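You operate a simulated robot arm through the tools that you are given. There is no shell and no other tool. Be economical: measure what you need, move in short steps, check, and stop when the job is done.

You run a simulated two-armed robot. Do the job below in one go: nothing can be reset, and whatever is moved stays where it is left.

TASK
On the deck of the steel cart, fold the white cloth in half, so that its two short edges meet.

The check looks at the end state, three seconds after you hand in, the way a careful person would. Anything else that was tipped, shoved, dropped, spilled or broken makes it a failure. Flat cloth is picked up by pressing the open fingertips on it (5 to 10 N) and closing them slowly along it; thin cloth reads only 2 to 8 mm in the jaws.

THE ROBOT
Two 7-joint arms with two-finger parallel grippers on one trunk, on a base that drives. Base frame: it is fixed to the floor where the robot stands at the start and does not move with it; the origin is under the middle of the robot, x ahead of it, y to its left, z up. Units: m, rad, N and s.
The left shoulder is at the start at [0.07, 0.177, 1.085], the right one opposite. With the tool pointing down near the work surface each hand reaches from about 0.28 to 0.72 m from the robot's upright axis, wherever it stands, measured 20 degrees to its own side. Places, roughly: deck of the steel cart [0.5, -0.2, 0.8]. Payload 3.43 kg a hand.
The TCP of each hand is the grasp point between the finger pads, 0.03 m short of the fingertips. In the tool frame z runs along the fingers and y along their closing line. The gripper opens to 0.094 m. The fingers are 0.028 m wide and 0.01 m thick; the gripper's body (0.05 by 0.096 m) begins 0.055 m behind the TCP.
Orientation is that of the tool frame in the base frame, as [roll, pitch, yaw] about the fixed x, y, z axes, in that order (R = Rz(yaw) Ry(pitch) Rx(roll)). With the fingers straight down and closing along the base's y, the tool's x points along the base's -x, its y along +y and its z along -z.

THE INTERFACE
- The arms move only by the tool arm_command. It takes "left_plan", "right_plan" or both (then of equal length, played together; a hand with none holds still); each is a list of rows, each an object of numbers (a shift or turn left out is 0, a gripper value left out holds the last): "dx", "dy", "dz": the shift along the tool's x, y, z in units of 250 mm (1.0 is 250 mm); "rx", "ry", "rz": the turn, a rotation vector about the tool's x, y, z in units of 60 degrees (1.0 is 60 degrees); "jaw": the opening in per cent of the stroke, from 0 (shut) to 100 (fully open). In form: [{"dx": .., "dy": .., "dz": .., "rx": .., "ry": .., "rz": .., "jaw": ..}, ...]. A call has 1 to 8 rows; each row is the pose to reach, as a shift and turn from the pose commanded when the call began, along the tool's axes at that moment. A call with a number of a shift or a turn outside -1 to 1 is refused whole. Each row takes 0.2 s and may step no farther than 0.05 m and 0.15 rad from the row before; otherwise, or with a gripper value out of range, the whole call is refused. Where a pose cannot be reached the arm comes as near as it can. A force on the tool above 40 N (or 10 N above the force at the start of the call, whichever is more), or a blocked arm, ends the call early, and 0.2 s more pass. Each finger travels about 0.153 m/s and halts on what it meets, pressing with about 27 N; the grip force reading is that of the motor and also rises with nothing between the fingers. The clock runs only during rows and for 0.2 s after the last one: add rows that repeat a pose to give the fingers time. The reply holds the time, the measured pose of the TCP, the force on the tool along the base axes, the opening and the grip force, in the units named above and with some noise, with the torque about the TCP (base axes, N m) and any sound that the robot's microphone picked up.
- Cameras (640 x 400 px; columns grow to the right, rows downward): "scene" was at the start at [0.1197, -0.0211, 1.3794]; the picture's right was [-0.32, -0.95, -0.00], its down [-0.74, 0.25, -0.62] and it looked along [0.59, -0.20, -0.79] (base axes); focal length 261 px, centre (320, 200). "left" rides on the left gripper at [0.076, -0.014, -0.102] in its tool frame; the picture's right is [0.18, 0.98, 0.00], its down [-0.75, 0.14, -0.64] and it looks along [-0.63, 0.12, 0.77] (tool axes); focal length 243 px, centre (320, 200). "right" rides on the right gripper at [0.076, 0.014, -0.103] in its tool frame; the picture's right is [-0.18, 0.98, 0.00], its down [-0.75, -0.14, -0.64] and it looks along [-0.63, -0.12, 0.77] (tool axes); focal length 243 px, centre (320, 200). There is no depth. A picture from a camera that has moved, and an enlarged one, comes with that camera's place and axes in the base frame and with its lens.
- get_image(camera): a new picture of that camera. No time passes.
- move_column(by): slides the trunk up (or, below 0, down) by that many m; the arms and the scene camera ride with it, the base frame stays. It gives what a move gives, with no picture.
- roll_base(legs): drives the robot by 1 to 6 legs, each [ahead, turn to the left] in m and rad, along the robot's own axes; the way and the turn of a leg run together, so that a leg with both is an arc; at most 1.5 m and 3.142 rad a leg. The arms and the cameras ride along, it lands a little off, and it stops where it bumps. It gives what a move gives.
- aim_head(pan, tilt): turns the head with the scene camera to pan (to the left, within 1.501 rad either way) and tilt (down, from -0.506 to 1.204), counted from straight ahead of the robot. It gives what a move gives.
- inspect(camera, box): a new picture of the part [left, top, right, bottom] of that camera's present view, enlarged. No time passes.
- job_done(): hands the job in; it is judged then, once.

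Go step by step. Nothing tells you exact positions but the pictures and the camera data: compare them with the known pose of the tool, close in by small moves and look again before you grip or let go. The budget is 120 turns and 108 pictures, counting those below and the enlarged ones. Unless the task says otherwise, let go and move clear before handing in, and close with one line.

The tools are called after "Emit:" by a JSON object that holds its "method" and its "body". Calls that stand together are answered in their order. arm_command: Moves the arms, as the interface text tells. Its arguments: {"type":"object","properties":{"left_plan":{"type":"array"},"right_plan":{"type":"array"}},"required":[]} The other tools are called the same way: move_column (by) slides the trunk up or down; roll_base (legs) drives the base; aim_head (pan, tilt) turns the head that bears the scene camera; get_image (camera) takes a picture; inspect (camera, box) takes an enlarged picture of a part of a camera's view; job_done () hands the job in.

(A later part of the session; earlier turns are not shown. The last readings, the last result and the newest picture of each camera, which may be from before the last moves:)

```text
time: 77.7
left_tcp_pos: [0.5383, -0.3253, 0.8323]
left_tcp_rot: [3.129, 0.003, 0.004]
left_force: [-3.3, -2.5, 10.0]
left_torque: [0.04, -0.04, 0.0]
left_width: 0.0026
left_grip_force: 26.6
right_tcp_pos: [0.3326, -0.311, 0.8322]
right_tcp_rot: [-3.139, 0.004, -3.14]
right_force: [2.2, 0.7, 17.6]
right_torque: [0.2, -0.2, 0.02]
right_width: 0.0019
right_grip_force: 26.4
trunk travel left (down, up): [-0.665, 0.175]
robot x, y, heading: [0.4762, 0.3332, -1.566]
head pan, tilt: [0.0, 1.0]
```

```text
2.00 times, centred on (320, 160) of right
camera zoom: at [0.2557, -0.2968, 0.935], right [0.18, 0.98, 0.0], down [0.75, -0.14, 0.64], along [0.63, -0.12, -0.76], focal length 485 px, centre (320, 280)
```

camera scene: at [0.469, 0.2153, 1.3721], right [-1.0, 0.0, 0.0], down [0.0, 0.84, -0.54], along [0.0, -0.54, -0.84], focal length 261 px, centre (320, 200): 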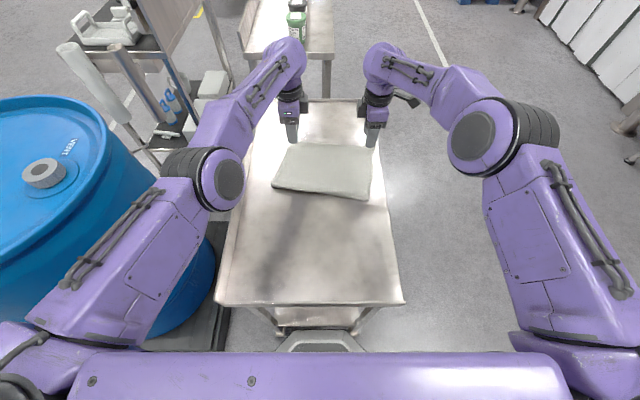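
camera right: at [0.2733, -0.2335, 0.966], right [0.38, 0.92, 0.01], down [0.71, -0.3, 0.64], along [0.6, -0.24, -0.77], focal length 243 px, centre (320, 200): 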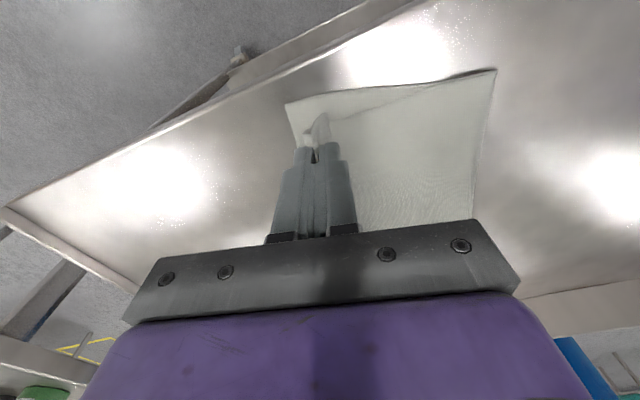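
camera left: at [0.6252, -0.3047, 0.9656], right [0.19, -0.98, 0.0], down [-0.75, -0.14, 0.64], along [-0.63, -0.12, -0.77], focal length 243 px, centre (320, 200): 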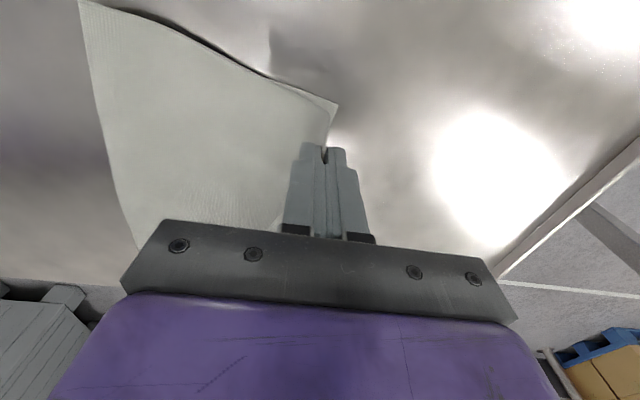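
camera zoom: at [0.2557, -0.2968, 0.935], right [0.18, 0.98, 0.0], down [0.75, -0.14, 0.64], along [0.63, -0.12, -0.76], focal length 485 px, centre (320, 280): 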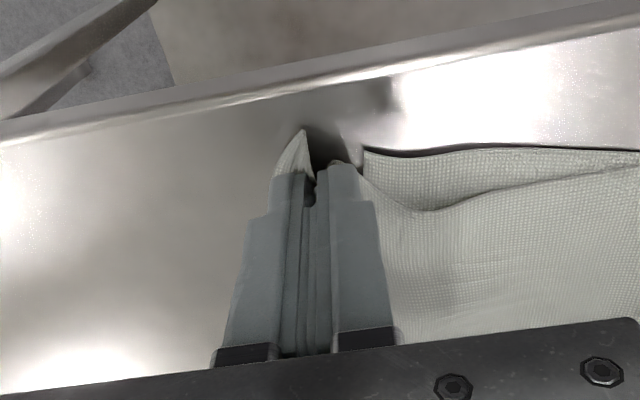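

Both hands have the edge again. I'll lift with a slight backward move and check that only the top layer comes up.

Emit:
{"method": "arm_command", "body": {"left_plan": [{"dz": -0.06}, {"dy": -0.04, "dz": -0.12}, {"dy": -0.08, "dz": -0.18}, {"dy": -0.12, "dz": -0.24}], "right_plan": [{"dz": -0.06}, {"dy": 0.04, "dz": -0.12}, {"dy": 0.08, "dz": -0.18}, {"dy": 0.12, "dz": -0.24}]}}

Emit:
{"method": "get_image", "body": {"camera": "left"}}

Emit:
{"method": "get_image", "body": {"camera": "right"}}

Emit:
{"method": "inspect", "body": {"camera": "scene", "box": [260, 110, 390, 210]}}

```text
time: 78.7
left_tcp_pos: [0.5373, -0.2964, 0.8928]
left_tcp_rot: [3.133, 0.001, 0.002]
left_force: [-0.6, 1.1, 0.3]
left_torque: [-0.04, -0.01, -0.02]
left_width: 0.0028
left_grip_force: 27.2
right_tcp_pos: [0.3324, -0.2851, 0.8891]
right_tcp_rot: [-3.14, 0.002, -3.139]
right_force: [-0.3, -0.1, -0.4]
right_torque: [-0.01, 0.02, 0.0]
right_width: 0.0021
right_grip_force: 27.5
trunk travel left (down, up): [-0.665, 0.175]
robot x, y, heading: [0.4688, 0.3324, -1.57]
head pan, tilt: [0.0, 1.0]
```

```text
51 pictures are left
camera left: at [0.6137, -0.2813, 0.9938], right [0.19, -0.98, 0.01], down [-0.75, -0.14, 0.65], along [-0.63, -0.13, -0.76], focal length 243 px, centre (320, 200)
```

left: 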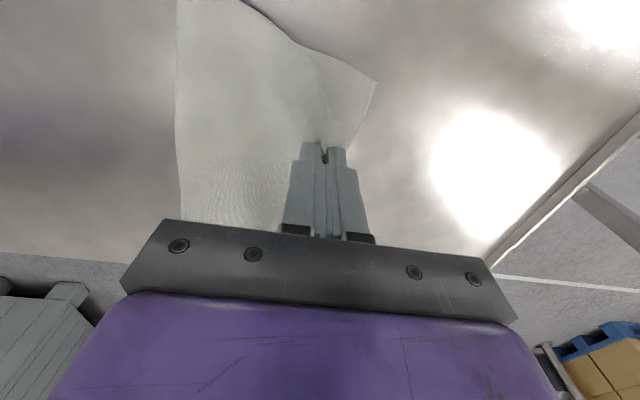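

```text
50 pictures are left
camera right: at [0.2555, -0.2697, 0.9927], right [0.18, 0.98, 0.0], down [0.75, -0.14, 0.64], along [0.63, -0.12, -0.77], focal length 243 px, centre (320, 200)
```

right: 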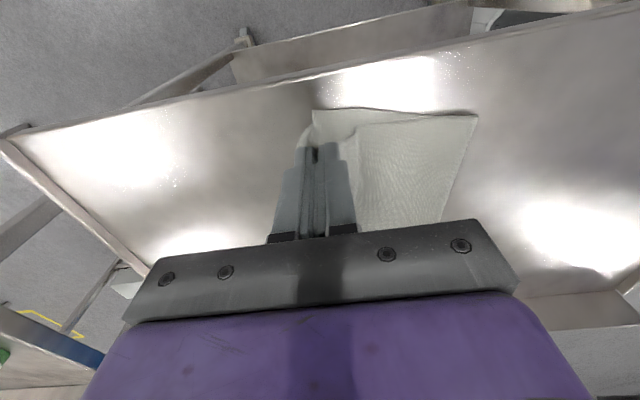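

```text
4.00 times, centred on (325, 160) of scene
camera zoom: at [0.469, 0.22, 1.3725], right [-1.0, 0.0, 0.0], down [0.0, 0.84, -0.54], along [0.0, -0.54, -0.84], focal length 1044 px, centre (300, 360)
```

zoom: 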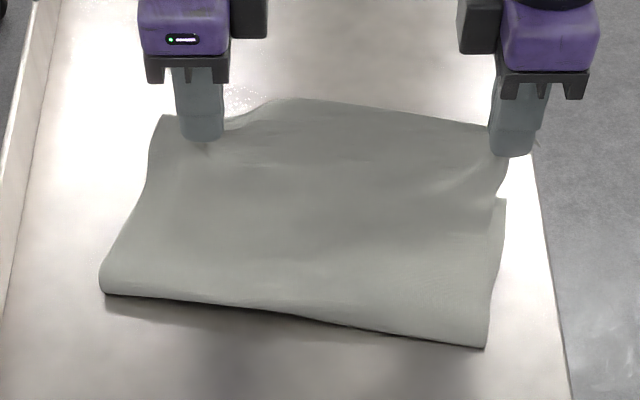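

Only the top layer is lifted; the lower corners are at about (0.574, -0.333) and (0.322, -0.289). I'll unroll the fold a bit and lay it again about 6 cm short of those corners, which is the length the pinch takes up.

Emit:
{"method": "arm_command", "body": {"left_plan": [{"dx": 0.043, "dy": -0.086, "dz": -0.069}, {"dx": 0.083, "dy": -0.206, "dz": -0.149}, {"dx": 0.131, "dy": -0.326, "dz": -0.189}, {"dx": 0.159, "dy": -0.386, "dz": -0.189}, {"dx": 0.151, "dy": -0.326, "dz": -0.149}, {"dx": 0.143, "dy": -0.226, "dz": -0.049}, {"dx": 0.135, "dy": -0.154, "dz": 0.051}, {"dx": 0.135, "dy": -0.126, "dz": 0.131}], "right_plan": [{"dx": -0.03, "dy": 0.08, "dz": -0.084}, {"dx": -0.062, "dy": 0.212, "dz": -0.164}, {"dx": -0.094, "dy": 0.34, "dz": -0.204}, {"dx": -0.118, "dy": 0.44, "dz": -0.204}, {"dx": -0.114, "dy": 0.4, "dz": -0.164}, {"dx": -0.102, "dy": 0.308, "dz": -0.064}, {"dx": -0.094, "dy": 0.236, "dz": 0.036}, {"dx": -0.086, "dy": 0.2, "dz": 0.116}]}}

Emit:
{"method": "inspect", "body": {"camera": "scene", "box": [260, 110, 390, 210]}}

Emit:
{"method": "get_image", "body": {"camera": "left"}}

Emit:
{"method": "get_image", "body": {"camera": "right"}}

```text
time: 80.5
left_tcp_pos: [0.5696, -0.2669, 0.8548]
left_tcp_rot: [3.136, 0.001, 0.001]
left_force: [-5.6, -0.4, 0.4]
left_torque: [-0.01, 0.14, -0.06]
left_width: 0.0026
left_grip_force: 27.8
right_tcp_pos: [0.3534, -0.2374, 0.8605]
right_tcp_rot: [3.14, 0.003, -3.141]
right_force: [4.8, -1.3, -0.4]
right_torque: [-0.02, -0.1, 0.01]
right_width: 0.002
right_grip_force: 26.5
trunk travel left (down, up): [-0.665, 0.175]
robot x, y, heading: [0.4717, 0.3344, -1.566]
head pan, tilt: [0.0, 1.0]
```

```text
4.00 times, centred on (325, 160) of scene
camera zoom: at [0.4688, 0.2165, 1.3723], right [-1.0, 0.0, 0.0], down [0.0, 0.84, -0.54], along [0.0, -0.54, -0.84], focal length 1044 px, centre (300, 360)
```

zoom: 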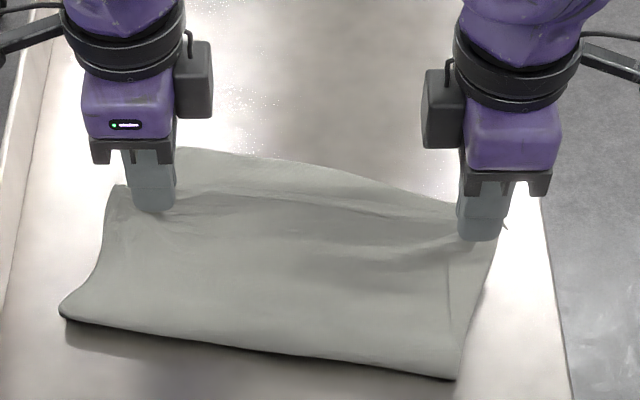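

```text
47 pictures are left
camera left: at [0.6473, -0.2533, 0.9572], right [0.19, -0.98, 0.01], down [-0.75, -0.14, 0.64], along [-0.63, -0.13, -0.76], focal length 243 px, centre (320, 200)
```

left: 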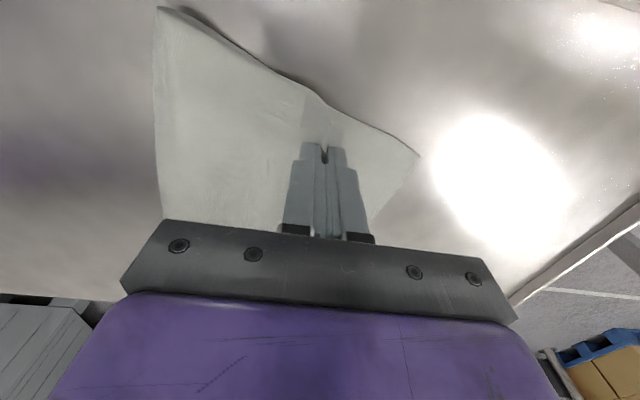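

```text
46 pictures are left
camera right: at [0.277, -0.2227, 0.9634], right [0.18, 0.98, 0.0], down [0.75, -0.14, 0.64], along [0.63, -0.12, -0.77], focal length 243 px, centre (320, 200)
```

right: 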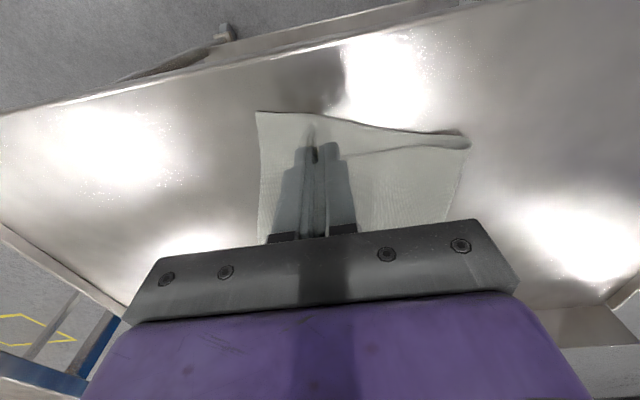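

The lay-down looks right; the lower edge now runs (0.573, -0.343) to (0.328, -0.275). I'll make a small adjustment to match it, lower, and release.

Emit:
{"method": "arm_command", "body": {"left_plan": [{"dx": 0.018, "dy": 0.032}, {"dx": 0.018, "dy": 0.032, "dz": 0.03}, {"dx": 0.018, "dy": 0.032, "dz": 0.05}, {"dx": 0.018, "dy": 0.032, "dz": 0.05, "jaw": 8}, {"dx": 0.018, "dy": 0.032, "dz": 0.05, "jaw": 16}, {"dx": 0.018, "dy": 0.032, "dz": 0.05, "jaw": 24}, {"dx": 0.018, "dy": 0.032, "dz": 0.05, "jaw": 30}], "right_plan": [{"dx": -0.058, "dy": 0.055, "dz": 0.01}, {"dx": -0.058, "dy": 0.055, "dz": 0.04}, {"dx": -0.058, "dy": 0.055, "dz": 0.078}, {"dx": -0.058, "dy": 0.055, "dz": 0.078, "jaw": 8}, {"dx": -0.058, "dy": 0.055, "dz": 0.078, "jaw": 16}, {"dx": -0.058, "dy": 0.055, "dz": 0.078, "jaw": 24}, {"dx": -0.058, "dy": 0.055, "dz": 0.078, "jaw": 30}]}}

Emit:
{"method": "arm_command", "body": {"left_plan": [{"dz": -0.05}, {"dz": -0.15}, {"dz": -0.25}, {"dz": -0.35}, {"dz": -0.35}, {"dz": -0.35}], "right_plan": [{"dz": -0.05}, {"dz": -0.15}, {"dz": -0.25}, {"dz": -0.35}, {"dz": -0.35}, {"dz": -0.35}]}}

Emit:
{"method": "get_image", "body": {"camera": "left"}}

Emit:
{"method": "get_image", "body": {"camera": "right"}}

Emit:
{"method": "inspect", "body": {"camera": "scene", "box": [260, 110, 390, 210]}}

```text
time: 82.0
left_tcp_pos: [0.5762, -0.2749, 0.8443]
left_tcp_rot: [3.132, 0.002, 0.004]
left_force: [0.2, -1.0, -0.5]
left_torque: [-0.01, 0.02, -0.05]
left_width: 0.0283
left_grip_force: 0.0
right_tcp_pos: [0.3675, -0.2226, 0.8415]
right_tcp_rot: [3.141, 0.001, -3.14]
right_force: [-0.1, 1.0, -0.7]
right_torque: [-0.01, 0.03, 0.01]
right_width: 0.0281
right_grip_force: 0.0
trunk travel left (down, up): [-0.665, 0.175]
robot x, y, heading: [0.4684, 0.3333, -1.572]
head pan, tilt: [0.0, 1.0]
```

```text
time: 83.5
left_tcp_pos: [0.5758, -0.2726, 0.9341]
left_tcp_rot: [3.134, 0.002, 0.003]
left_force: [0.6, 0.3, -0.5]
left_torque: [0.01, -0.04, 0.0]
left_width: 0.0281
left_grip_force: 0.0
right_tcp_pos: [0.3679, -0.2234, 0.9317]
right_tcp_rot: [3.14, 0.005, -3.141]
right_force: [-0.1, -0.8, -0.2]
right_torque: [-0.01, 0.01, -0.07]
right_width: 0.0283
right_grip_force: 0.0
trunk travel left (down, up): [-0.665, 0.175]
robot x, y, heading: [0.4695, 0.3345, -1.57]
head pan, tilt: [0.0, 1.0]
```

```text
45 pictures are left
camera left: at [0.6526, -0.2588, 1.0362], right [0.19, -0.98, 0.01], down [-0.75, -0.14, 0.64], along [-0.63, -0.13, -0.76], focal length 243 px, centre (320, 200)
```

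left: 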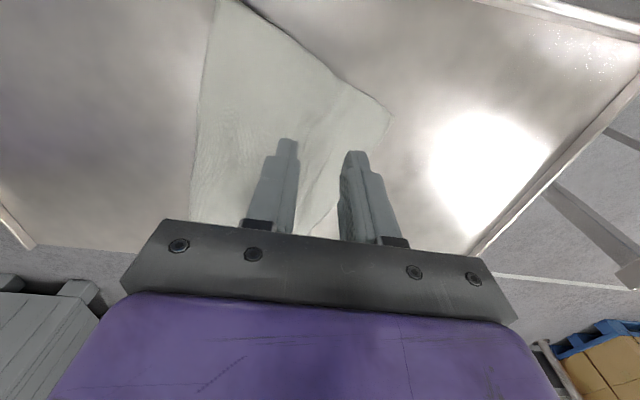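

```text
44 pictures are left
camera right: at [0.2908, -0.2077, 1.0337], right [0.18, 0.98, 0.0], down [0.75, -0.14, 0.64], along [0.63, -0.12, -0.77], focal length 243 px, centre (320, 200)
```

right: 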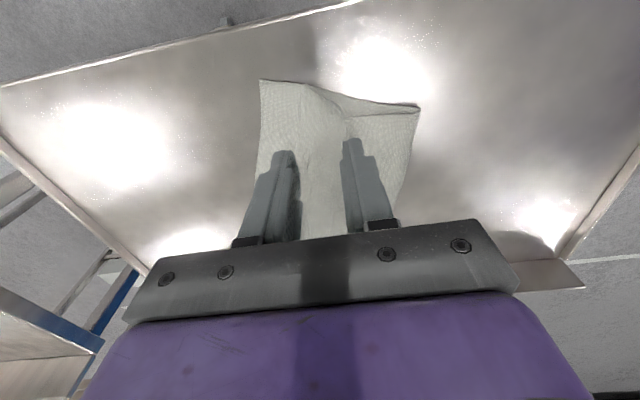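

```text
4.00 times, centred on (325, 160) of scene
camera zoom: at [0.469, 0.2183, 1.3724], right [-1.0, 0.0, 0.0], down [0.0, 0.84, -0.54], along [0.0, -0.54, -0.84], focal length 1044 px, centre (300, 360)
```

zoom: 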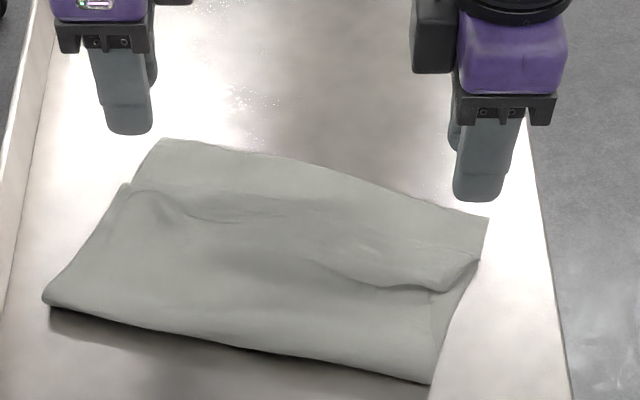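

Emit:
{"method": "inspect", "body": {"camera": "left", "box": [180, 0, 420, 240]}}

Emit:
{"method": "inspect", "body": {"camera": "right", "box": [220, 50, 460, 240]}}

```text
1.67 times, centred on (300, 120) of left
camera zoom: at [0.6526, -0.2588, 1.0362], right [0.19, -0.98, 0.01], down [-0.75, -0.14, 0.64], along [-0.63, -0.13, -0.76], focal length 404 px, centre (353, 333)
```

zoom: 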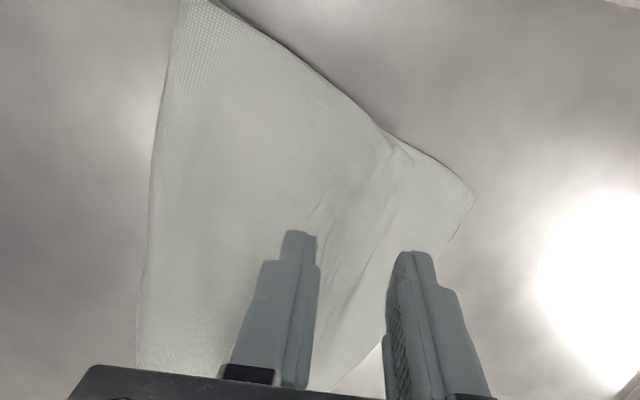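

```text
2.11 times, centred on (340, 145) of right
camera zoom: at [0.2908, -0.2077, 1.0337], right [0.18, 0.98, 0.0], down [0.75, -0.14, 0.64], along [0.63, -0.12, -0.77], focal length 511 px, centre (278, 316)
```

zoom: 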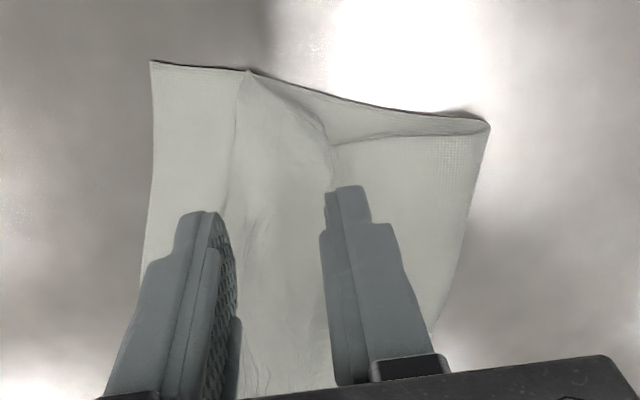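

The top edge's hem (about 3 cm) is still flipped back on itself at both corners, while the hem fold stops about 3 cm short of the bottom edge, so unflipping it should make the edges meet. I'll move the hands aside to see if it settles on its own.

Emit:
{"method": "arm_command", "body": {"left_plan": [{"dx": 0.1, "dy": -0.1, "dz": -0.1, "jaw": 0}, {"dx": 0.2, "dy": -0.2, "dz": -0.15}, {"dx": 0.3, "dy": -0.3, "dz": -0.15}, {"dx": 0.3, "dy": -0.4, "dz": -0.15}, {"dx": 0.3, "dy": -0.4, "dz": -0.15}, {"dx": 0.3, "dy": -0.4, "dz": -0.15}], "right_plan": [{"dx": 0.1, "dy": 0.1, "dz": -0.1, "jaw": 0}, {"dx": 0.2, "dy": 0.2, "dz": -0.15}, {"dx": 0.3, "dy": 0.3, "dz": -0.15}, {"dx": 0.3, "dy": 0.4, "dz": -0.15}, {"dx": 0.3, "dy": 0.4, "dz": -0.15}, {"dx": 0.3, "dy": 0.4, "dz": -0.15}]}}

Emit:
{"method": "inspect", "body": {"camera": "scene", "box": [260, 110, 390, 210]}}

Emit:
{"method": "inspect", "body": {"camera": "right", "box": [80, 0, 480, 250]}}

Emit:
{"method": "inspect", "body": {"camera": "left", "box": [160, 0, 560, 250]}}

```text
time: 84.8
left_tcp_pos: [0.6531, -0.1725, 0.9667]
left_tcp_rot: [3.132, 0.002, 0.003]
left_force: [-0.3, -0.1, 0.6]
left_torque: [-0.02, -0.02, -0.02]
left_width: 0.0001
left_grip_force: 26.6
right_tcp_pos: [0.2916, -0.1235, 0.9678]
right_tcp_rot: [3.14, 0.001, -3.139]
right_force: [-0.2, 0.0, 0.1]
right_torque: [-0.03, -0.01, 0.02]
right_width: 0.0001
right_grip_force: 26.7
trunk travel left (down, up): [-0.665, 0.175]
robot x, y, heading: [0.4673, 0.3347, -1.573]
head pan, tilt: [0.0, 1.0]
```

```text
4.00 times, centred on (325, 160) of scene
camera zoom: at [0.4691, 0.2185, 1.3724], right [-1.0, 0.0, 0.0], down [0.0, 0.84, -0.54], along [0.0, -0.54, -0.84], focal length 1044 px, centre (300, 360)
```

zoom: 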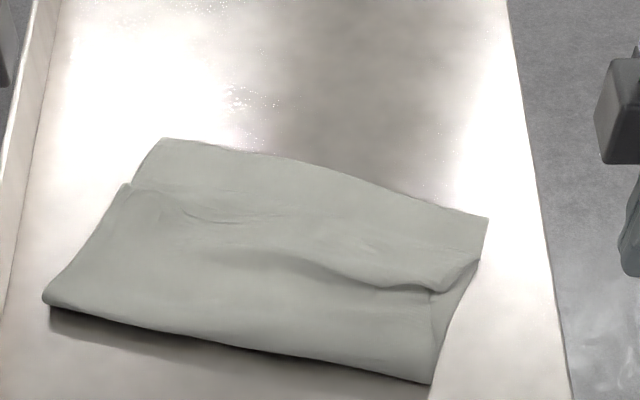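

```text
1.60 times, centred on (280, 125) of right
camera zoom: at [0.2152, -0.1085, 1.0709], right [0.18, 0.98, 0.0], down [0.75, -0.14, 0.64], along [0.63, -0.12, -0.77], focal length 388 px, centre (384, 320)
```

zoom: 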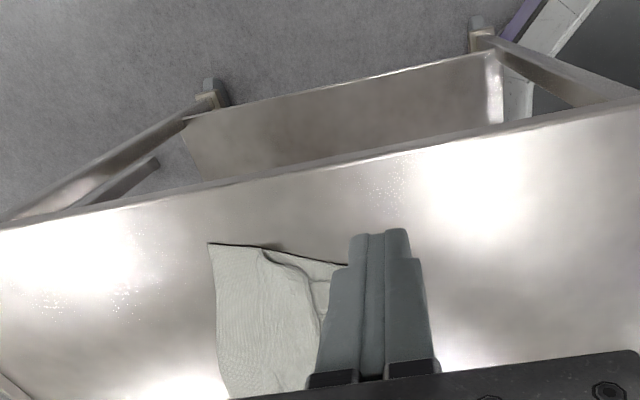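

```text
1.60 times, centred on (360, 125) of left
camera zoom: at [0.7297, -0.1581, 1.0692], right [0.19, -0.98, 0.01], down [-0.75, -0.14, 0.65], along [-0.63, -0.13, -0.76], focal length 388 px, centre (256, 320)
```

zoom: 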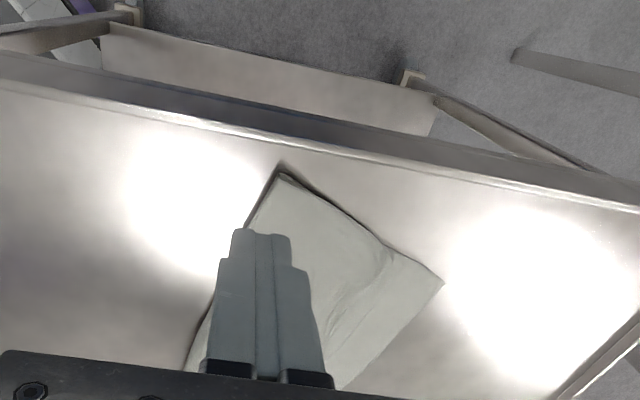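

Emit:
{"method": "inspect", "body": {"camera": "scene", "box": [320, 145, 385, 205]}}

Emit:
{"method": "inspect", "body": {"camera": "scene", "box": [265, 135, 330, 195]}}

```text
6.67 times, centred on (352, 175) of scene
camera zoom: at [0.4691, 0.2185, 1.3724], right [-1.0, 0.0, 0.0], down [0.0, 0.84, -0.54], along [0.0, -0.54, -0.84], focal length 1740 px, centre (103, 367)
```

zoom: 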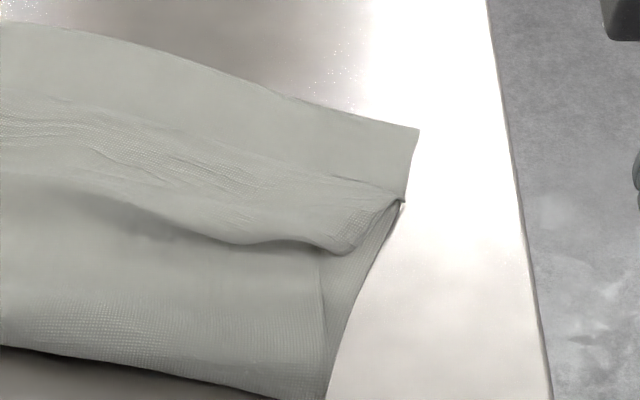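

```text
6.67 times, centred on (298, 165) of scene
camera zoom: at [0.4691, 0.2185, 1.3724], right [-1.0, 0.0, 0.0], down [0.0, 0.84, -0.54], along [0.0, -0.54, -0.84], focal length 1740 px, centre (470, 433)
```

zoom: 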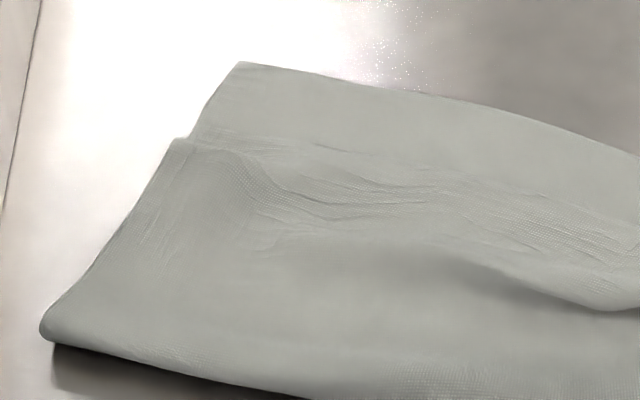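

The hem on top is clearly flipped toward me; unrolled, it would land within about 1.5 cm of the bottom edge. I'll brush it over with the closed fingertips, starting on the crease side of the flap's free edge.

Emit:
{"method": "arm_command", "body": {"left_plan": [{"dx": -0.1, "dy": 0.06, "dz": 0.08}, {"dx": -0.2, "dy": 0.13, "dz": 0.17}, {"dx": -0.3, "dy": 0.19, "dz": 0.26}, {"dx": -0.392, "dy": 0.25, "dz": 0.36}, {"dx": -0.392, "dy": 0.25, "dz": 0.46}, {"dx": -0.392, "dy": 0.25, "dz": 0.505}], "right_plan": [{"dx": -0.08, "dy": -0.06, "dz": 0.08}, {"dx": -0.16, "dy": -0.12, "dz": 0.17}, {"dx": -0.24, "dy": -0.18, "dz": 0.26}, {"dx": -0.322, "dy": -0.226, "dz": 0.36}, {"dx": -0.322, "dy": -0.226, "dz": 0.46}, {"dx": -0.322, "dy": -0.226, "dz": 0.515}]}}

Emit:
{"method": "inspect", "body": {"camera": "right", "box": [200, 60, 440, 260]}}

Emit:
{"method": "inspect", "body": {"camera": "left", "box": [200, 60, 440, 260]}}

```text
time: 86.2
left_tcp_pos: [0.5546, -0.2383, 0.8429]
left_tcp_rot: [3.135, 0.002, 0.001]
left_force: [0.1, 0.4, -0.2]
left_torque: [0.02, -0.03, -0.04]
left_width: 0.0
left_grip_force: 27.2
right_tcp_pos: [0.3738, -0.1806, 0.8388]
right_tcp_rot: [3.14, 0.002, -3.14]
right_force: [-0.5, 0.3, 0.6]
right_torque: [0.02, 0.02, 0.04]
right_width: 0.0002
right_grip_force: 26.5
trunk travel left (down, up): [-0.665, 0.175]
robot x, y, heading: [0.4714, 0.3388, -1.568]
head pan, tilt: [0.0, 1.0]
```

```text
2.00 times, centred on (320, 160) of right
camera zoom: at [0.2962, -0.1654, 0.941], right [0.18, 0.98, 0.0], down [0.75, -0.14, 0.64], along [0.63, -0.12, -0.77], focal length 485 px, centre (320, 280)
```

zoom: 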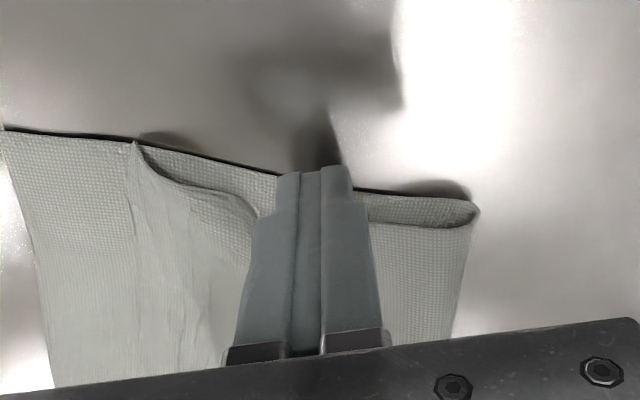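

```text
2.00 times, centred on (320, 160) of left
camera zoom: at [0.6305, -0.2238, 0.9462], right [0.19, -0.98, 0.01], down [-0.75, -0.14, 0.64], along [-0.63, -0.13, -0.76], focal length 485 px, centre (320, 280)
```

zoom: 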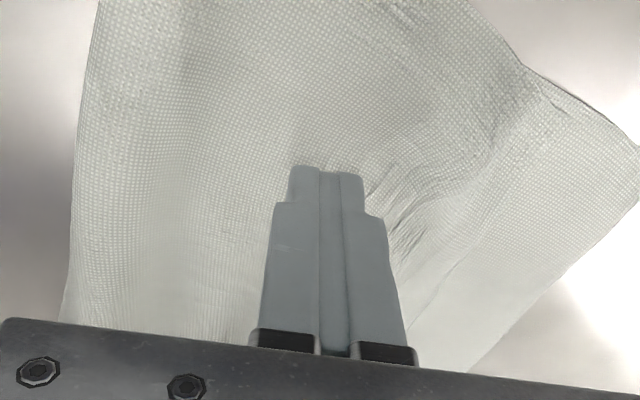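

On the right, the finger sits just behind the flap's free edge. I'll sweep it over with light contact; the left hand waits.

Emit:
{"method": "arm_command", "body": {"right_plan": [{"dz": 0.014}, {"dx": 0.01, "dy": -0.05, "dz": 0.014}, {"dx": 0.02, "dy": -0.1, "dz": 0.012}, {"dx": 0.03, "dy": -0.15, "dz": 0.01}, {"dx": 0.04, "dy": -0.2, "dz": 0.01}, {"dx": 0.05, "dy": -0.25, "dz": 0.01}, {"dx": 0.06, "dy": -0.3, "dz": 0.01}, {"dx": 0.06, "dy": -0.34, "dz": 0.01}]}}

Emit:
{"method": "inspect", "body": {"camera": "right", "box": [200, 60, 440, 260]}}

Emit:
{"method": "inspect", "body": {"camera": "scene", "box": [260, 110, 390, 210]}}

```text
time: 88.0
left_tcp_pos: [0.5538, -0.2385, 0.8442]
left_tcp_rot: [3.134, 0.002, 0.003]
left_force: [0.4, -0.3, 0.0]
left_torque: [-0.04, -0.01, 0.02]
left_width: 0.0
left_grip_force: 27.6
right_tcp_pos: [0.3582, -0.2646, 0.837]
right_tcp_rot: [3.139, 0.003, -3.139]
right_force: [0.2, 0.4, -0.5]
right_torque: [-0.04, 0.01, -0.03]
right_width: 0.0
right_grip_force: 27.2
trunk travel left (down, up): [-0.665, 0.175]
robot x, y, heading: [0.4687, 0.3351, -1.568]
head pan, tilt: [0.0, 1.0]
```

```text
2.00 times, centred on (320, 160) of right
camera zoom: at [0.2813, -0.2491, 0.9399], right [0.18, 0.98, 0.0], down [0.75, -0.14, 0.64], along [0.63, -0.12, -0.77], focal length 485 px, centre (320, 280)
```

zoom: 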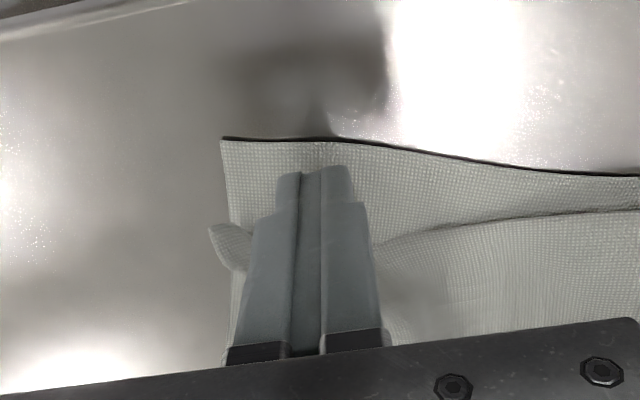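

```text
4.00 times, centred on (325, 160) of scene
camera zoom: at [0.4691, 0.2177, 1.3724], right [-1.0, 0.0, 0.0], down [0.0, 0.84, -0.54], along [0.0, -0.54, -0.84], focal length 1044 px, centre (300, 360)
```

zoom: 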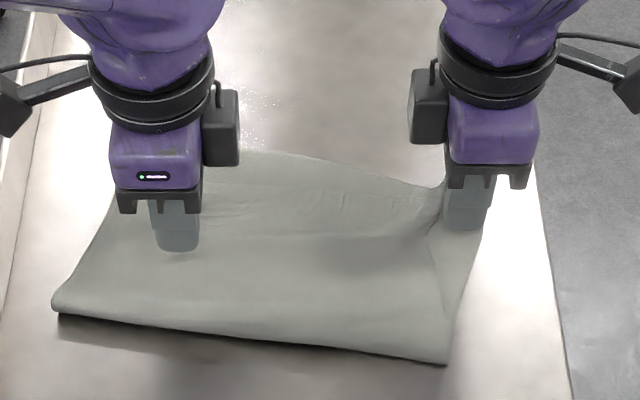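

The right hem has been pushed over. I'll lift the right hand off and sweep the left side the same way.

Emit:
{"method": "arm_command", "body": {"left_plan": [{"dz": 0.02}, {"dx": 0.0, "dy": 0.05, "dz": 0.02}, {"dx": 0.0, "dy": 0.1, "dz": 0.02}, {"dx": 0.0, "dy": 0.15, "dz": 0.018}, {"dx": 0.0, "dy": 0.2, "dz": 0.018}, {"dx": 0.0, "dy": 0.25, "dz": 0.018}, {"dx": 0.0, "dy": 0.3, "dz": 0.018}], "right_plan": [{"dz": -0.05}, {"dz": -0.15}, {"dz": -0.25}, {"dz": -0.35}, {"dx": 0.1, "dy": 0.1, "dz": -0.4}, {"dx": 0.2, "dy": 0.2, "dz": -0.4}, {"dx": 0.2, "dy": 0.3, "dz": -0.4}]}}

Emit:
{"method": "inspect", "body": {"camera": "scene", "box": [260, 110, 390, 210]}}

Emit:
{"method": "inspect", "body": {"camera": "right", "box": [80, 0, 480, 250]}}

Emit:
{"method": "inspect", "body": {"camera": "left", "box": [200, 60, 440, 260]}}

```text
time: 89.7
left_tcp_pos: [0.5555, -0.313, 0.8399]
left_tcp_rot: [3.132, 0.001, 0.004]
left_force: [0.1, 0.5, -0.7]
left_torque: [0.02, 0.0, -0.02]
left_width: 0.0003
left_grip_force: 27.3
right_tcp_pos: [0.3062, -0.1887, 0.9377]
right_tcp_rot: [3.139, 0.002, -3.139]
right_force: [0.8, -0.3, -0.5]
right_torque: [-0.01, 0.04, -0.01]
right_width: 0.0
right_grip_force: 26.6
trunk travel left (down, up): [-0.665, 0.175]
robot x, y, heading: [0.4706, 0.3356, -1.567]
head pan, tilt: [0.0, 1.0]
```

```text
4.00 times, centred on (325, 160) of scene
camera zoom: at [0.4698, 0.2184, 1.3724], right [-1.0, 0.0, 0.0], down [0.0, 0.84, -0.54], along [0.0, -0.54, -0.84], focal length 1044 px, centre (300, 360)
```

zoom: 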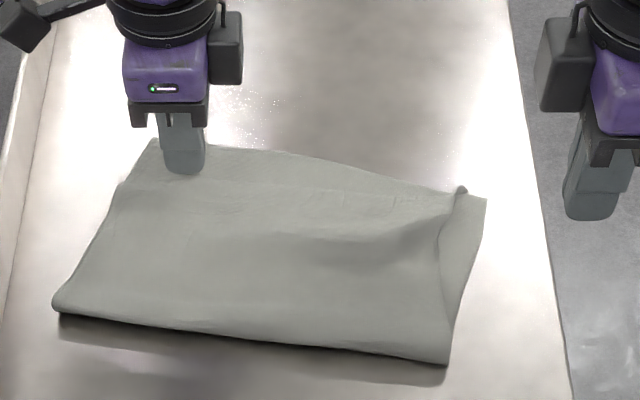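

```text
1.60 times, centred on (280, 125) of right
camera zoom: at [0.2299, -0.1727, 1.0405], right [0.18, 0.98, 0.0], down [0.75, -0.14, 0.64], along [0.63, -0.12, -0.77], focal length 388 px, centre (384, 320)
```

zoom: 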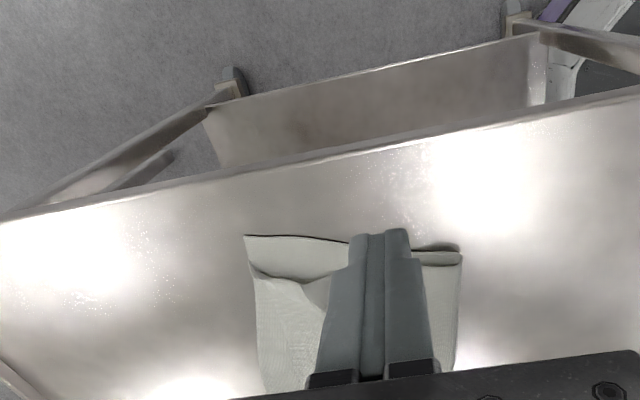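

```text
2.00 times, centred on (320, 160) of left
camera zoom: at [0.6318, -0.2989, 0.9418], right [0.19, -0.98, 0.01], down [-0.75, -0.14, 0.65], along [-0.63, -0.13, -0.76], focal length 485 px, centre (320, 280)
```

zoom: 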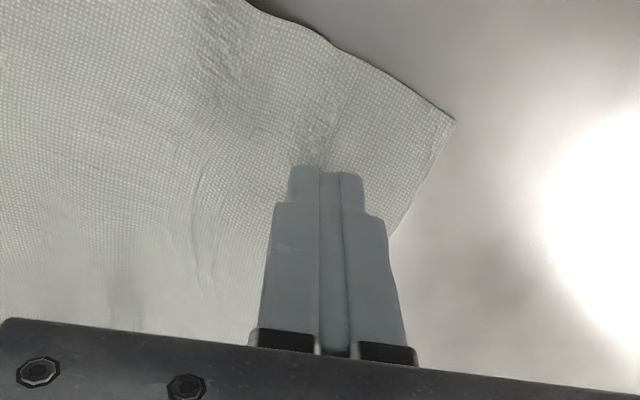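

Emit:
{"method": "arm_command", "body": {"left_plan": [{"dz": -0.1}, {"dz": -0.2}, {"dz": -0.3}, {"dx": 0.1, "dy": -0.15, "dz": -0.4}, {"dx": 0.2, "dy": -0.3, "dz": -0.4}, {"dx": 0.3, "dy": -0.45, "dz": -0.4}, {"dx": 0.3, "dy": -0.6, "dz": -0.4}]}}

Emit:
{"method": "inspect", "body": {"camera": "scene", "box": [265, 135, 330, 195]}}

Emit:
{"method": "inspect", "body": {"camera": "scene", "box": [320, 145, 385, 205]}}

Emit:
{"method": "inspect", "body": {"camera": "left", "box": [200, 0, 520, 200]}}

```text
refused: row 4 steps farther than a row can; nothing moved
```

```text
6.67 times, centred on (298, 165) of scene
camera zoom: at [0.4698, 0.2184, 1.3724], right [-1.0, 0.0, 0.0], down [0.0, 0.84, -0.54], along [0.0, -0.54, -0.84], focal length 1740 px, centre (470, 433)
```

zoom: 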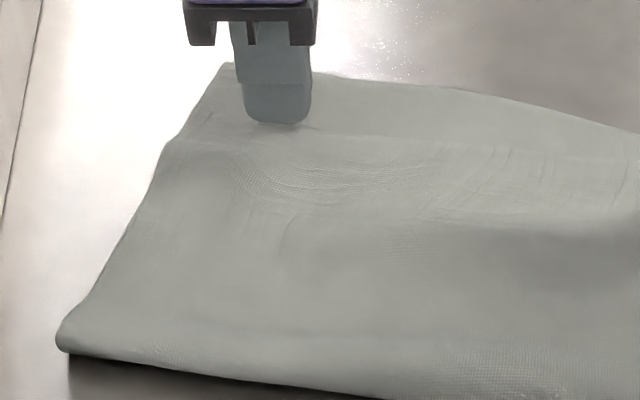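

```text
6.67 times, centred on (352, 175) of scene
camera zoom: at [0.4698, 0.2184, 1.3724], right [-1.0, 0.0, 0.0], down [0.0, 0.84, -0.54], along [0.0, -0.54, -0.84], focal length 1740 px, centre (103, 367)
```

zoom: 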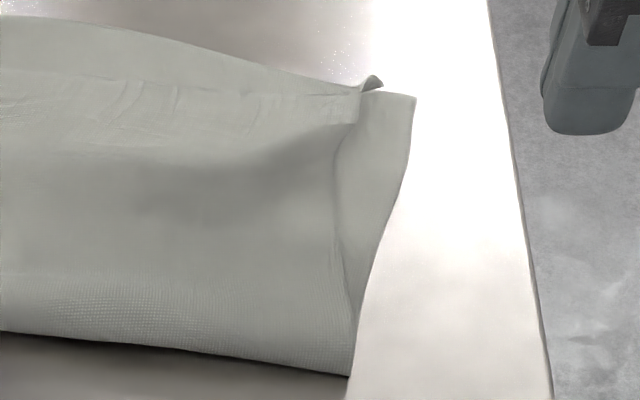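

```text
2.00 times, centred on (360, 100) of left
camera zoom: at [0.6318, -0.2989, 0.9418], right [0.19, -0.98, 0.01], down [-0.75, -0.14, 0.65], along [-0.63, -0.13, -0.76], focal length 485 px, centre (240, 400)
```

zoom: 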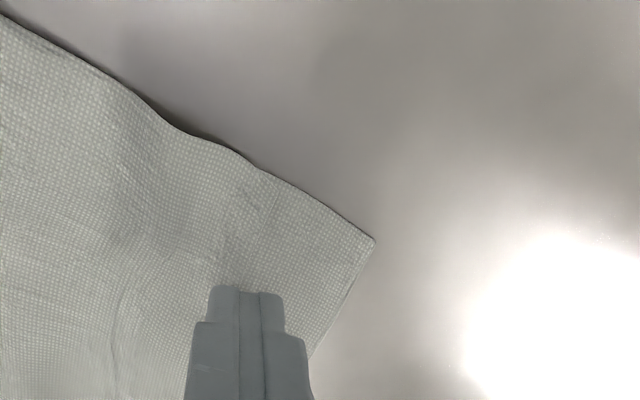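

I'll raise the left hand and step it aside for a clear view.

Emit:
{"method": "arm_command", "body": {"left_plan": [{"dz": -0.1}, {"dz": -0.2}, {"dz": -0.3}, {"dx": 0.08, "dy": -0.1, "dz": -0.36}, {"dx": 0.16, "dy": -0.2, "dz": -0.4}, {"dx": 0.24, "dy": -0.32, "dz": -0.4}, {"dx": 0.3, "dy": -0.45, "dz": -0.4}]}}

Emit:
{"method": "inspect", "body": {"camera": "scene", "box": [265, 135, 330, 195]}}

Emit:
{"method": "inspect", "body": {"camera": "left", "box": [280, 60, 520, 210]}}

```text
time: 91.2
left_tcp_pos: [0.6283, -0.1981, 0.9373]
left_tcp_rot: [3.133, 0.004, 0.001]
left_force: [0.4, 0.5, -0.5]
left_torque: [-0.01, 0.02, -0.01]
left_width: 0.0001
left_grip_force: 26.8
right_tcp_pos: [0.3082, -0.1871, 0.9382]
right_tcp_rot: [3.141, 0.002, -3.141]
right_force: [0.0, -0.7, -0.7]
right_torque: [-0.03, 0.0, -0.03]
right_width: 0.0
right_grip_force: 26.6
trunk travel left (down, up): [-0.665, 0.175]
robot x, y, heading: [0.4684, 0.337, -1.572]
head pan, tilt: [0.0, 1.0]
```

```text
6.67 times, centred on (298, 165) of scene
camera zoom: at [0.4698, 0.2199, 1.3726], right [-1.0, 0.0, 0.0], down [0.0, 0.84, -0.54], along [0.0, -0.54, -0.84], focal length 1740 px, centre (470, 433)
```

zoom: 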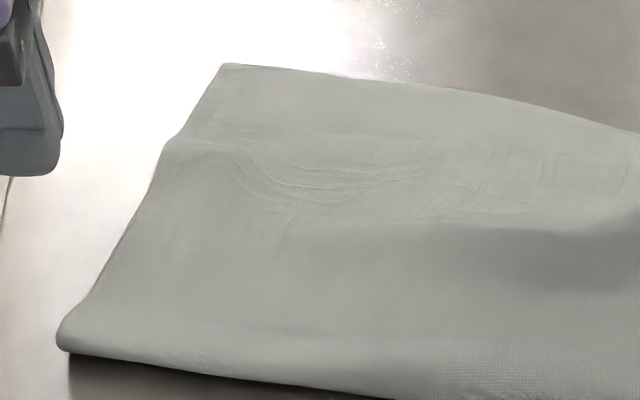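

```text
2.67 times, centred on (400, 135) of left
camera zoom: at [0.7054, -0.1822, 1.0401], right [0.19, -0.98, 0.01], down [-0.75, -0.14, 0.65], along [-0.63, -0.13, -0.76], focal length 647 px, centre (107, 373)
```

zoom: 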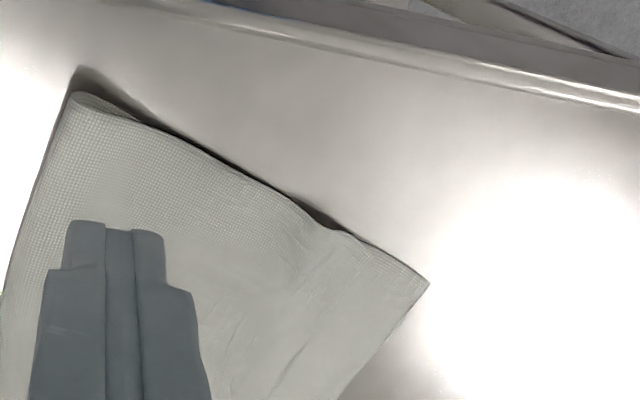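

Emit:
{"method": "inspect", "body": {"camera": "left", "box": [365, 125, 445, 210]}}

Emit:
{"method": "inspect", "body": {"camera": "scene", "box": [275, 138, 310, 168]}}

```text
4.71 times, centred on (405, 168) of left
camera zoom: at [0.7054, -0.1822, 1.0401], right [0.19, -0.98, 0.01], down [-0.75, -0.14, 0.65], along [-0.63, -0.13, -0.76], focal length 1142 px, centre (-80, 353)
```

zoom: 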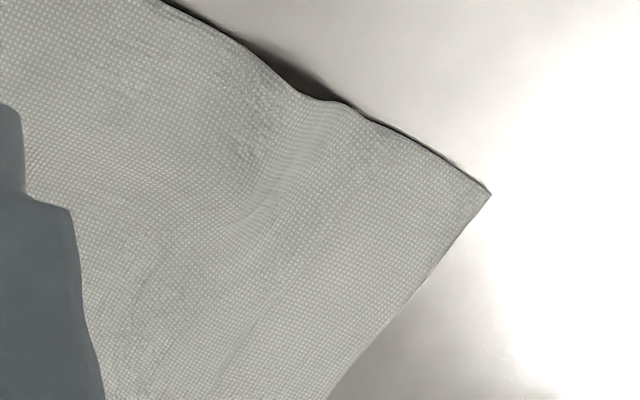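

```text
13.33 times, centred on (292, 153) of scene
camera zoom: at [0.4698, 0.2199, 1.3726], right [-1.0, 0.0, 0.0], down [0.0, 0.84, -0.54], along [0.0, -0.54, -0.84], focal length 3480 px, centre (687, 827)
```

zoom: 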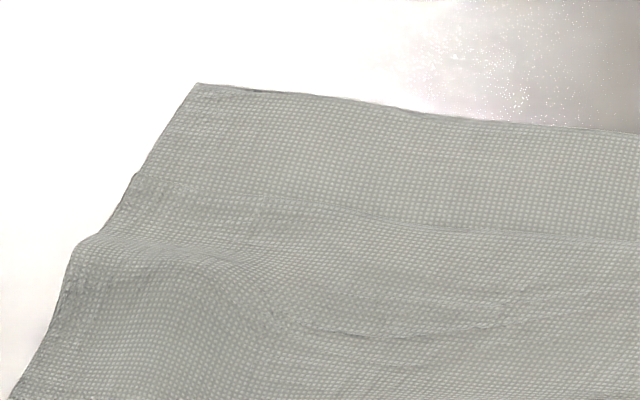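

The left and middle of the top edge are still about 3 cm short (ripples hold the length), and the right corner is about 2 cm in. I'll regrasp both top corners with the fingers closing along the edge instead, which leaves the edge position well defined and avoids hem flips.

Emit:
{"method": "arm_command", "body": {"left_plan": [{"dx": -0.03, "dy": 0.04, "dz": 0.02, "rz": -0.125, "jaw": 32}, {"dx": -0.06, "dy": 0.08, "dz": 0.04, "rz": -0.25}, {"dx": -0.09, "dy": 0.12, "dz": 0.06, "rz": -0.375}, {"dx": -0.12, "dy": 0.16, "dz": 0.08, "rz": -0.5}, {"dx": -0.15, "dy": 0.2, "dz": 0.1, "rz": -0.625}, {"dx": -0.18, "dy": 0.25, "dz": 0.12, "rz": -0.75}, {"dx": -0.2, "dy": 0.29, "dz": 0.14, "rz": -0.875}, {"dx": -0.225, "dy": 0.328, "dz": 0.15, "rz": -1.0}], "right_plan": [{"dx": -0.035, "dy": -0.035, "dz": 0.02, "rz": 0.125, "jaw": 32}, {"dx": -0.07, "dy": -0.07, "dz": 0.04, "rz": 0.25}, {"dx": -0.105, "dy": -0.105, "dz": 0.06, "rz": 0.375}, {"dx": -0.14, "dy": -0.14, "dz": 0.08, "rz": 0.5}, {"dx": -0.175, "dy": -0.18, "dz": 0.1, "rz": 0.625}, {"dx": -0.21, "dy": -0.22, "dz": 0.12, "rz": 0.75}, {"dx": -0.245, "dy": -0.26, "dz": 0.14, "rz": 0.875}, {"dx": -0.28, "dy": -0.29, "dz": 0.15, "rz": 1.0}]}}

Emit:
{"method": "arm_command", "body": {"left_plan": [{"rz": -0.125}, {"rz": -0.25}, {"rz": -0.375}, {"rz": -0.5}], "right_plan": [{"rz": 0.125}, {"rz": 0.25}, {"rz": 0.375}, {"rz": 0.5}]}}

Emit:
{"method": "get_image", "body": {"camera": "left"}}

Emit:
{"method": "get_image", "body": {"camera": "right"}}

```text
time: 93.0
left_tcp_pos: [0.5728, -0.2822, 0.9032]
left_tcp_rot: [3.14, 0.007, 1.053]
left_force: [0.6, -0.3, -0.1]
left_torque: [-0.01, -0.01, -0.02]
left_width: 0.0303
left_grip_force: 0.1
right_tcp_pos: [0.3794, -0.2613, 0.8973]
right_tcp_rot: [3.138, 0.0, 2.095]
right_force: [0.0, 0.6, 1.0]
right_torque: [0.01, 0.01, 0.0]
right_width: 0.03
right_grip_force: 0.0
trunk travel left (down, up): [-0.665, 0.175]
robot x, y, heading: [0.4683, 0.3351, -1.569]
head pan, tilt: [0.0, 1.0]
```

```text
time: 94.0
left_tcp_pos: [0.5743, -0.282, 0.9015]
left_tcp_rot: [-3.14, 0.007, 1.577]
left_force: [0.2, -0.7, 0.0]
left_torque: [0.03, -0.01, 0.03]
left_width: 0.03
left_grip_force: 0.0
right_tcp_pos: [0.3788, -0.2619, 0.8992]
right_tcp_rot: [3.141, -0.002, 1.57]
right_force: [-0.1, 0.4, -0.5]
right_torque: [0.01, 0.03, 0.02]
right_width: 0.03
right_grip_force: 0.0
trunk travel left (down, up): [-0.665, 0.175]
robot x, y, heading: [0.4703, 0.3322, -1.567]
head pan, tilt: [0.0, 1.0]
```

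```text
21 pictures are left
camera left: at [0.5588, -0.205, 1.0037], right [0.98, 0.19, 0.0], down [0.15, -0.75, 0.65], along [0.12, -0.64, -0.76], focal length 243 px, centre (320, 200)
```

left: 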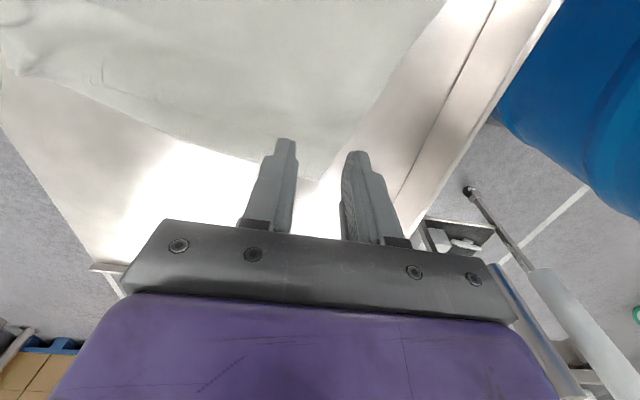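

```text
20 pictures are left
camera right: at [0.3929, -0.1842, 1.0018], right [0.98, -0.18, 0.0], down [-0.14, -0.75, 0.64], along [-0.12, -0.63, -0.77], focal length 243 px, centre (320, 200)
```

right: 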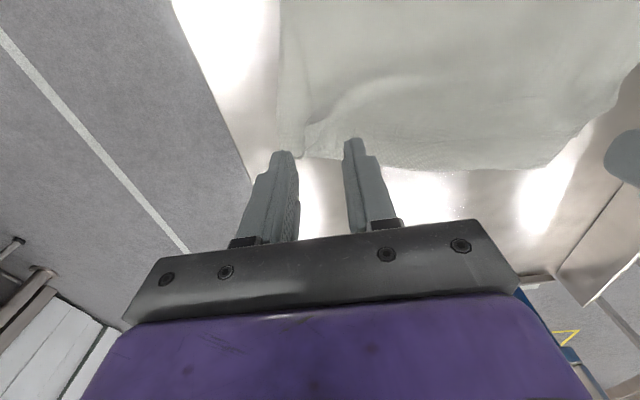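

Emit:
{"method": "inspect", "body": {"camera": "left", "box": [180, 60, 400, 200]}}

Emit:
{"method": "inspect", "body": {"camera": "right", "box": [240, 40, 460, 180]}}

```text
2.86 times, centred on (290, 130) of left
camera zoom: at [0.5588, -0.205, 1.0037], right [0.98, 0.19, 0.0], down [0.15, -0.75, 0.65], along [0.12, -0.64, -0.76], focal length 693 px, centre (406, 400)
```

zoom: 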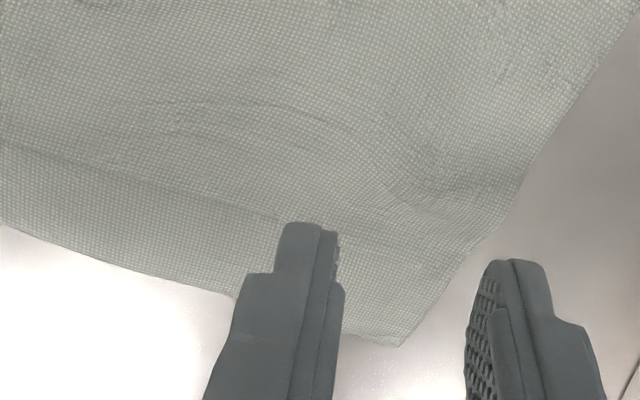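

```text
2.86 times, centred on (350, 110) of right
camera zoom: at [0.3929, -0.1842, 1.0018], right [0.98, -0.18, 0.0], down [-0.14, -0.75, 0.64], along [-0.12, -0.63, -0.77], focal length 693 px, centre (234, 457)
```

zoom: 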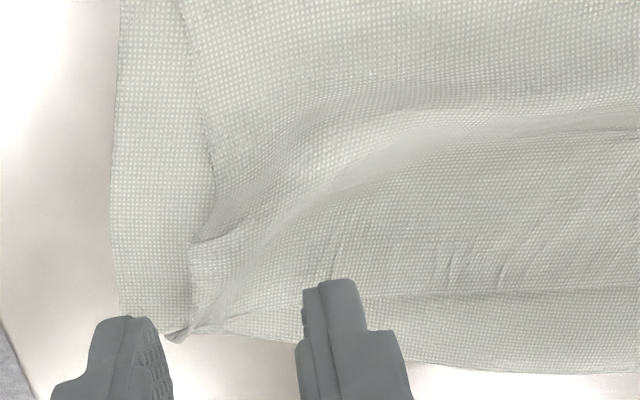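

The top edge lies about 4 cm short at the left and is level at the right. I'll set both grippers on the top edge near its corners and go down to contact.

Emit:
{"method": "arm_command", "body": {"left_plan": [{"dx": -0.044, "dz": 0.07}, {"dx": -0.044, "dz": 0.14}, {"dx": -0.044, "dz": 0.2}, {"dx": -0.044, "dz": 0.24}, {"dx": -0.044, "dz": 0.264}], "right_plan": [{"dx": -0.044, "dy": -0.01, "dz": 0.07}, {"dx": -0.088, "dy": -0.01, "dz": 0.14}, {"dx": -0.088, "dy": -0.01, "dz": 0.19}, {"dx": -0.088, "dy": -0.01, "dz": 0.23}, {"dx": -0.088, "dy": -0.01, "dz": 0.254}]}}

```text
time: 95.2
left_tcp_pos: [0.5737, -0.2923, 0.8342]
left_tcp_rot: [-3.139, 0.009, 1.575]
left_force: [-0.7, 0.6, 0.9]
left_torque: [0.06, -0.01, 0.0]
left_width: 0.0302
left_grip_force: 0.2
right_tcp_pos: [0.3764, -0.2817, 0.8341]
right_tcp_rot: [3.141, -0.001, 1.572]
right_force: [-0.5, -0.3, 1.5]
right_torque: [-0.02, 0.02, -0.03]
right_width: 0.0303
right_grip_force: 0.0
trunk travel left (down, up): [-0.665, 0.175]
robot x, y, heading: [0.4726, 0.3327, -1.572]
head pan, tilt: [0.0, 1.0]
```

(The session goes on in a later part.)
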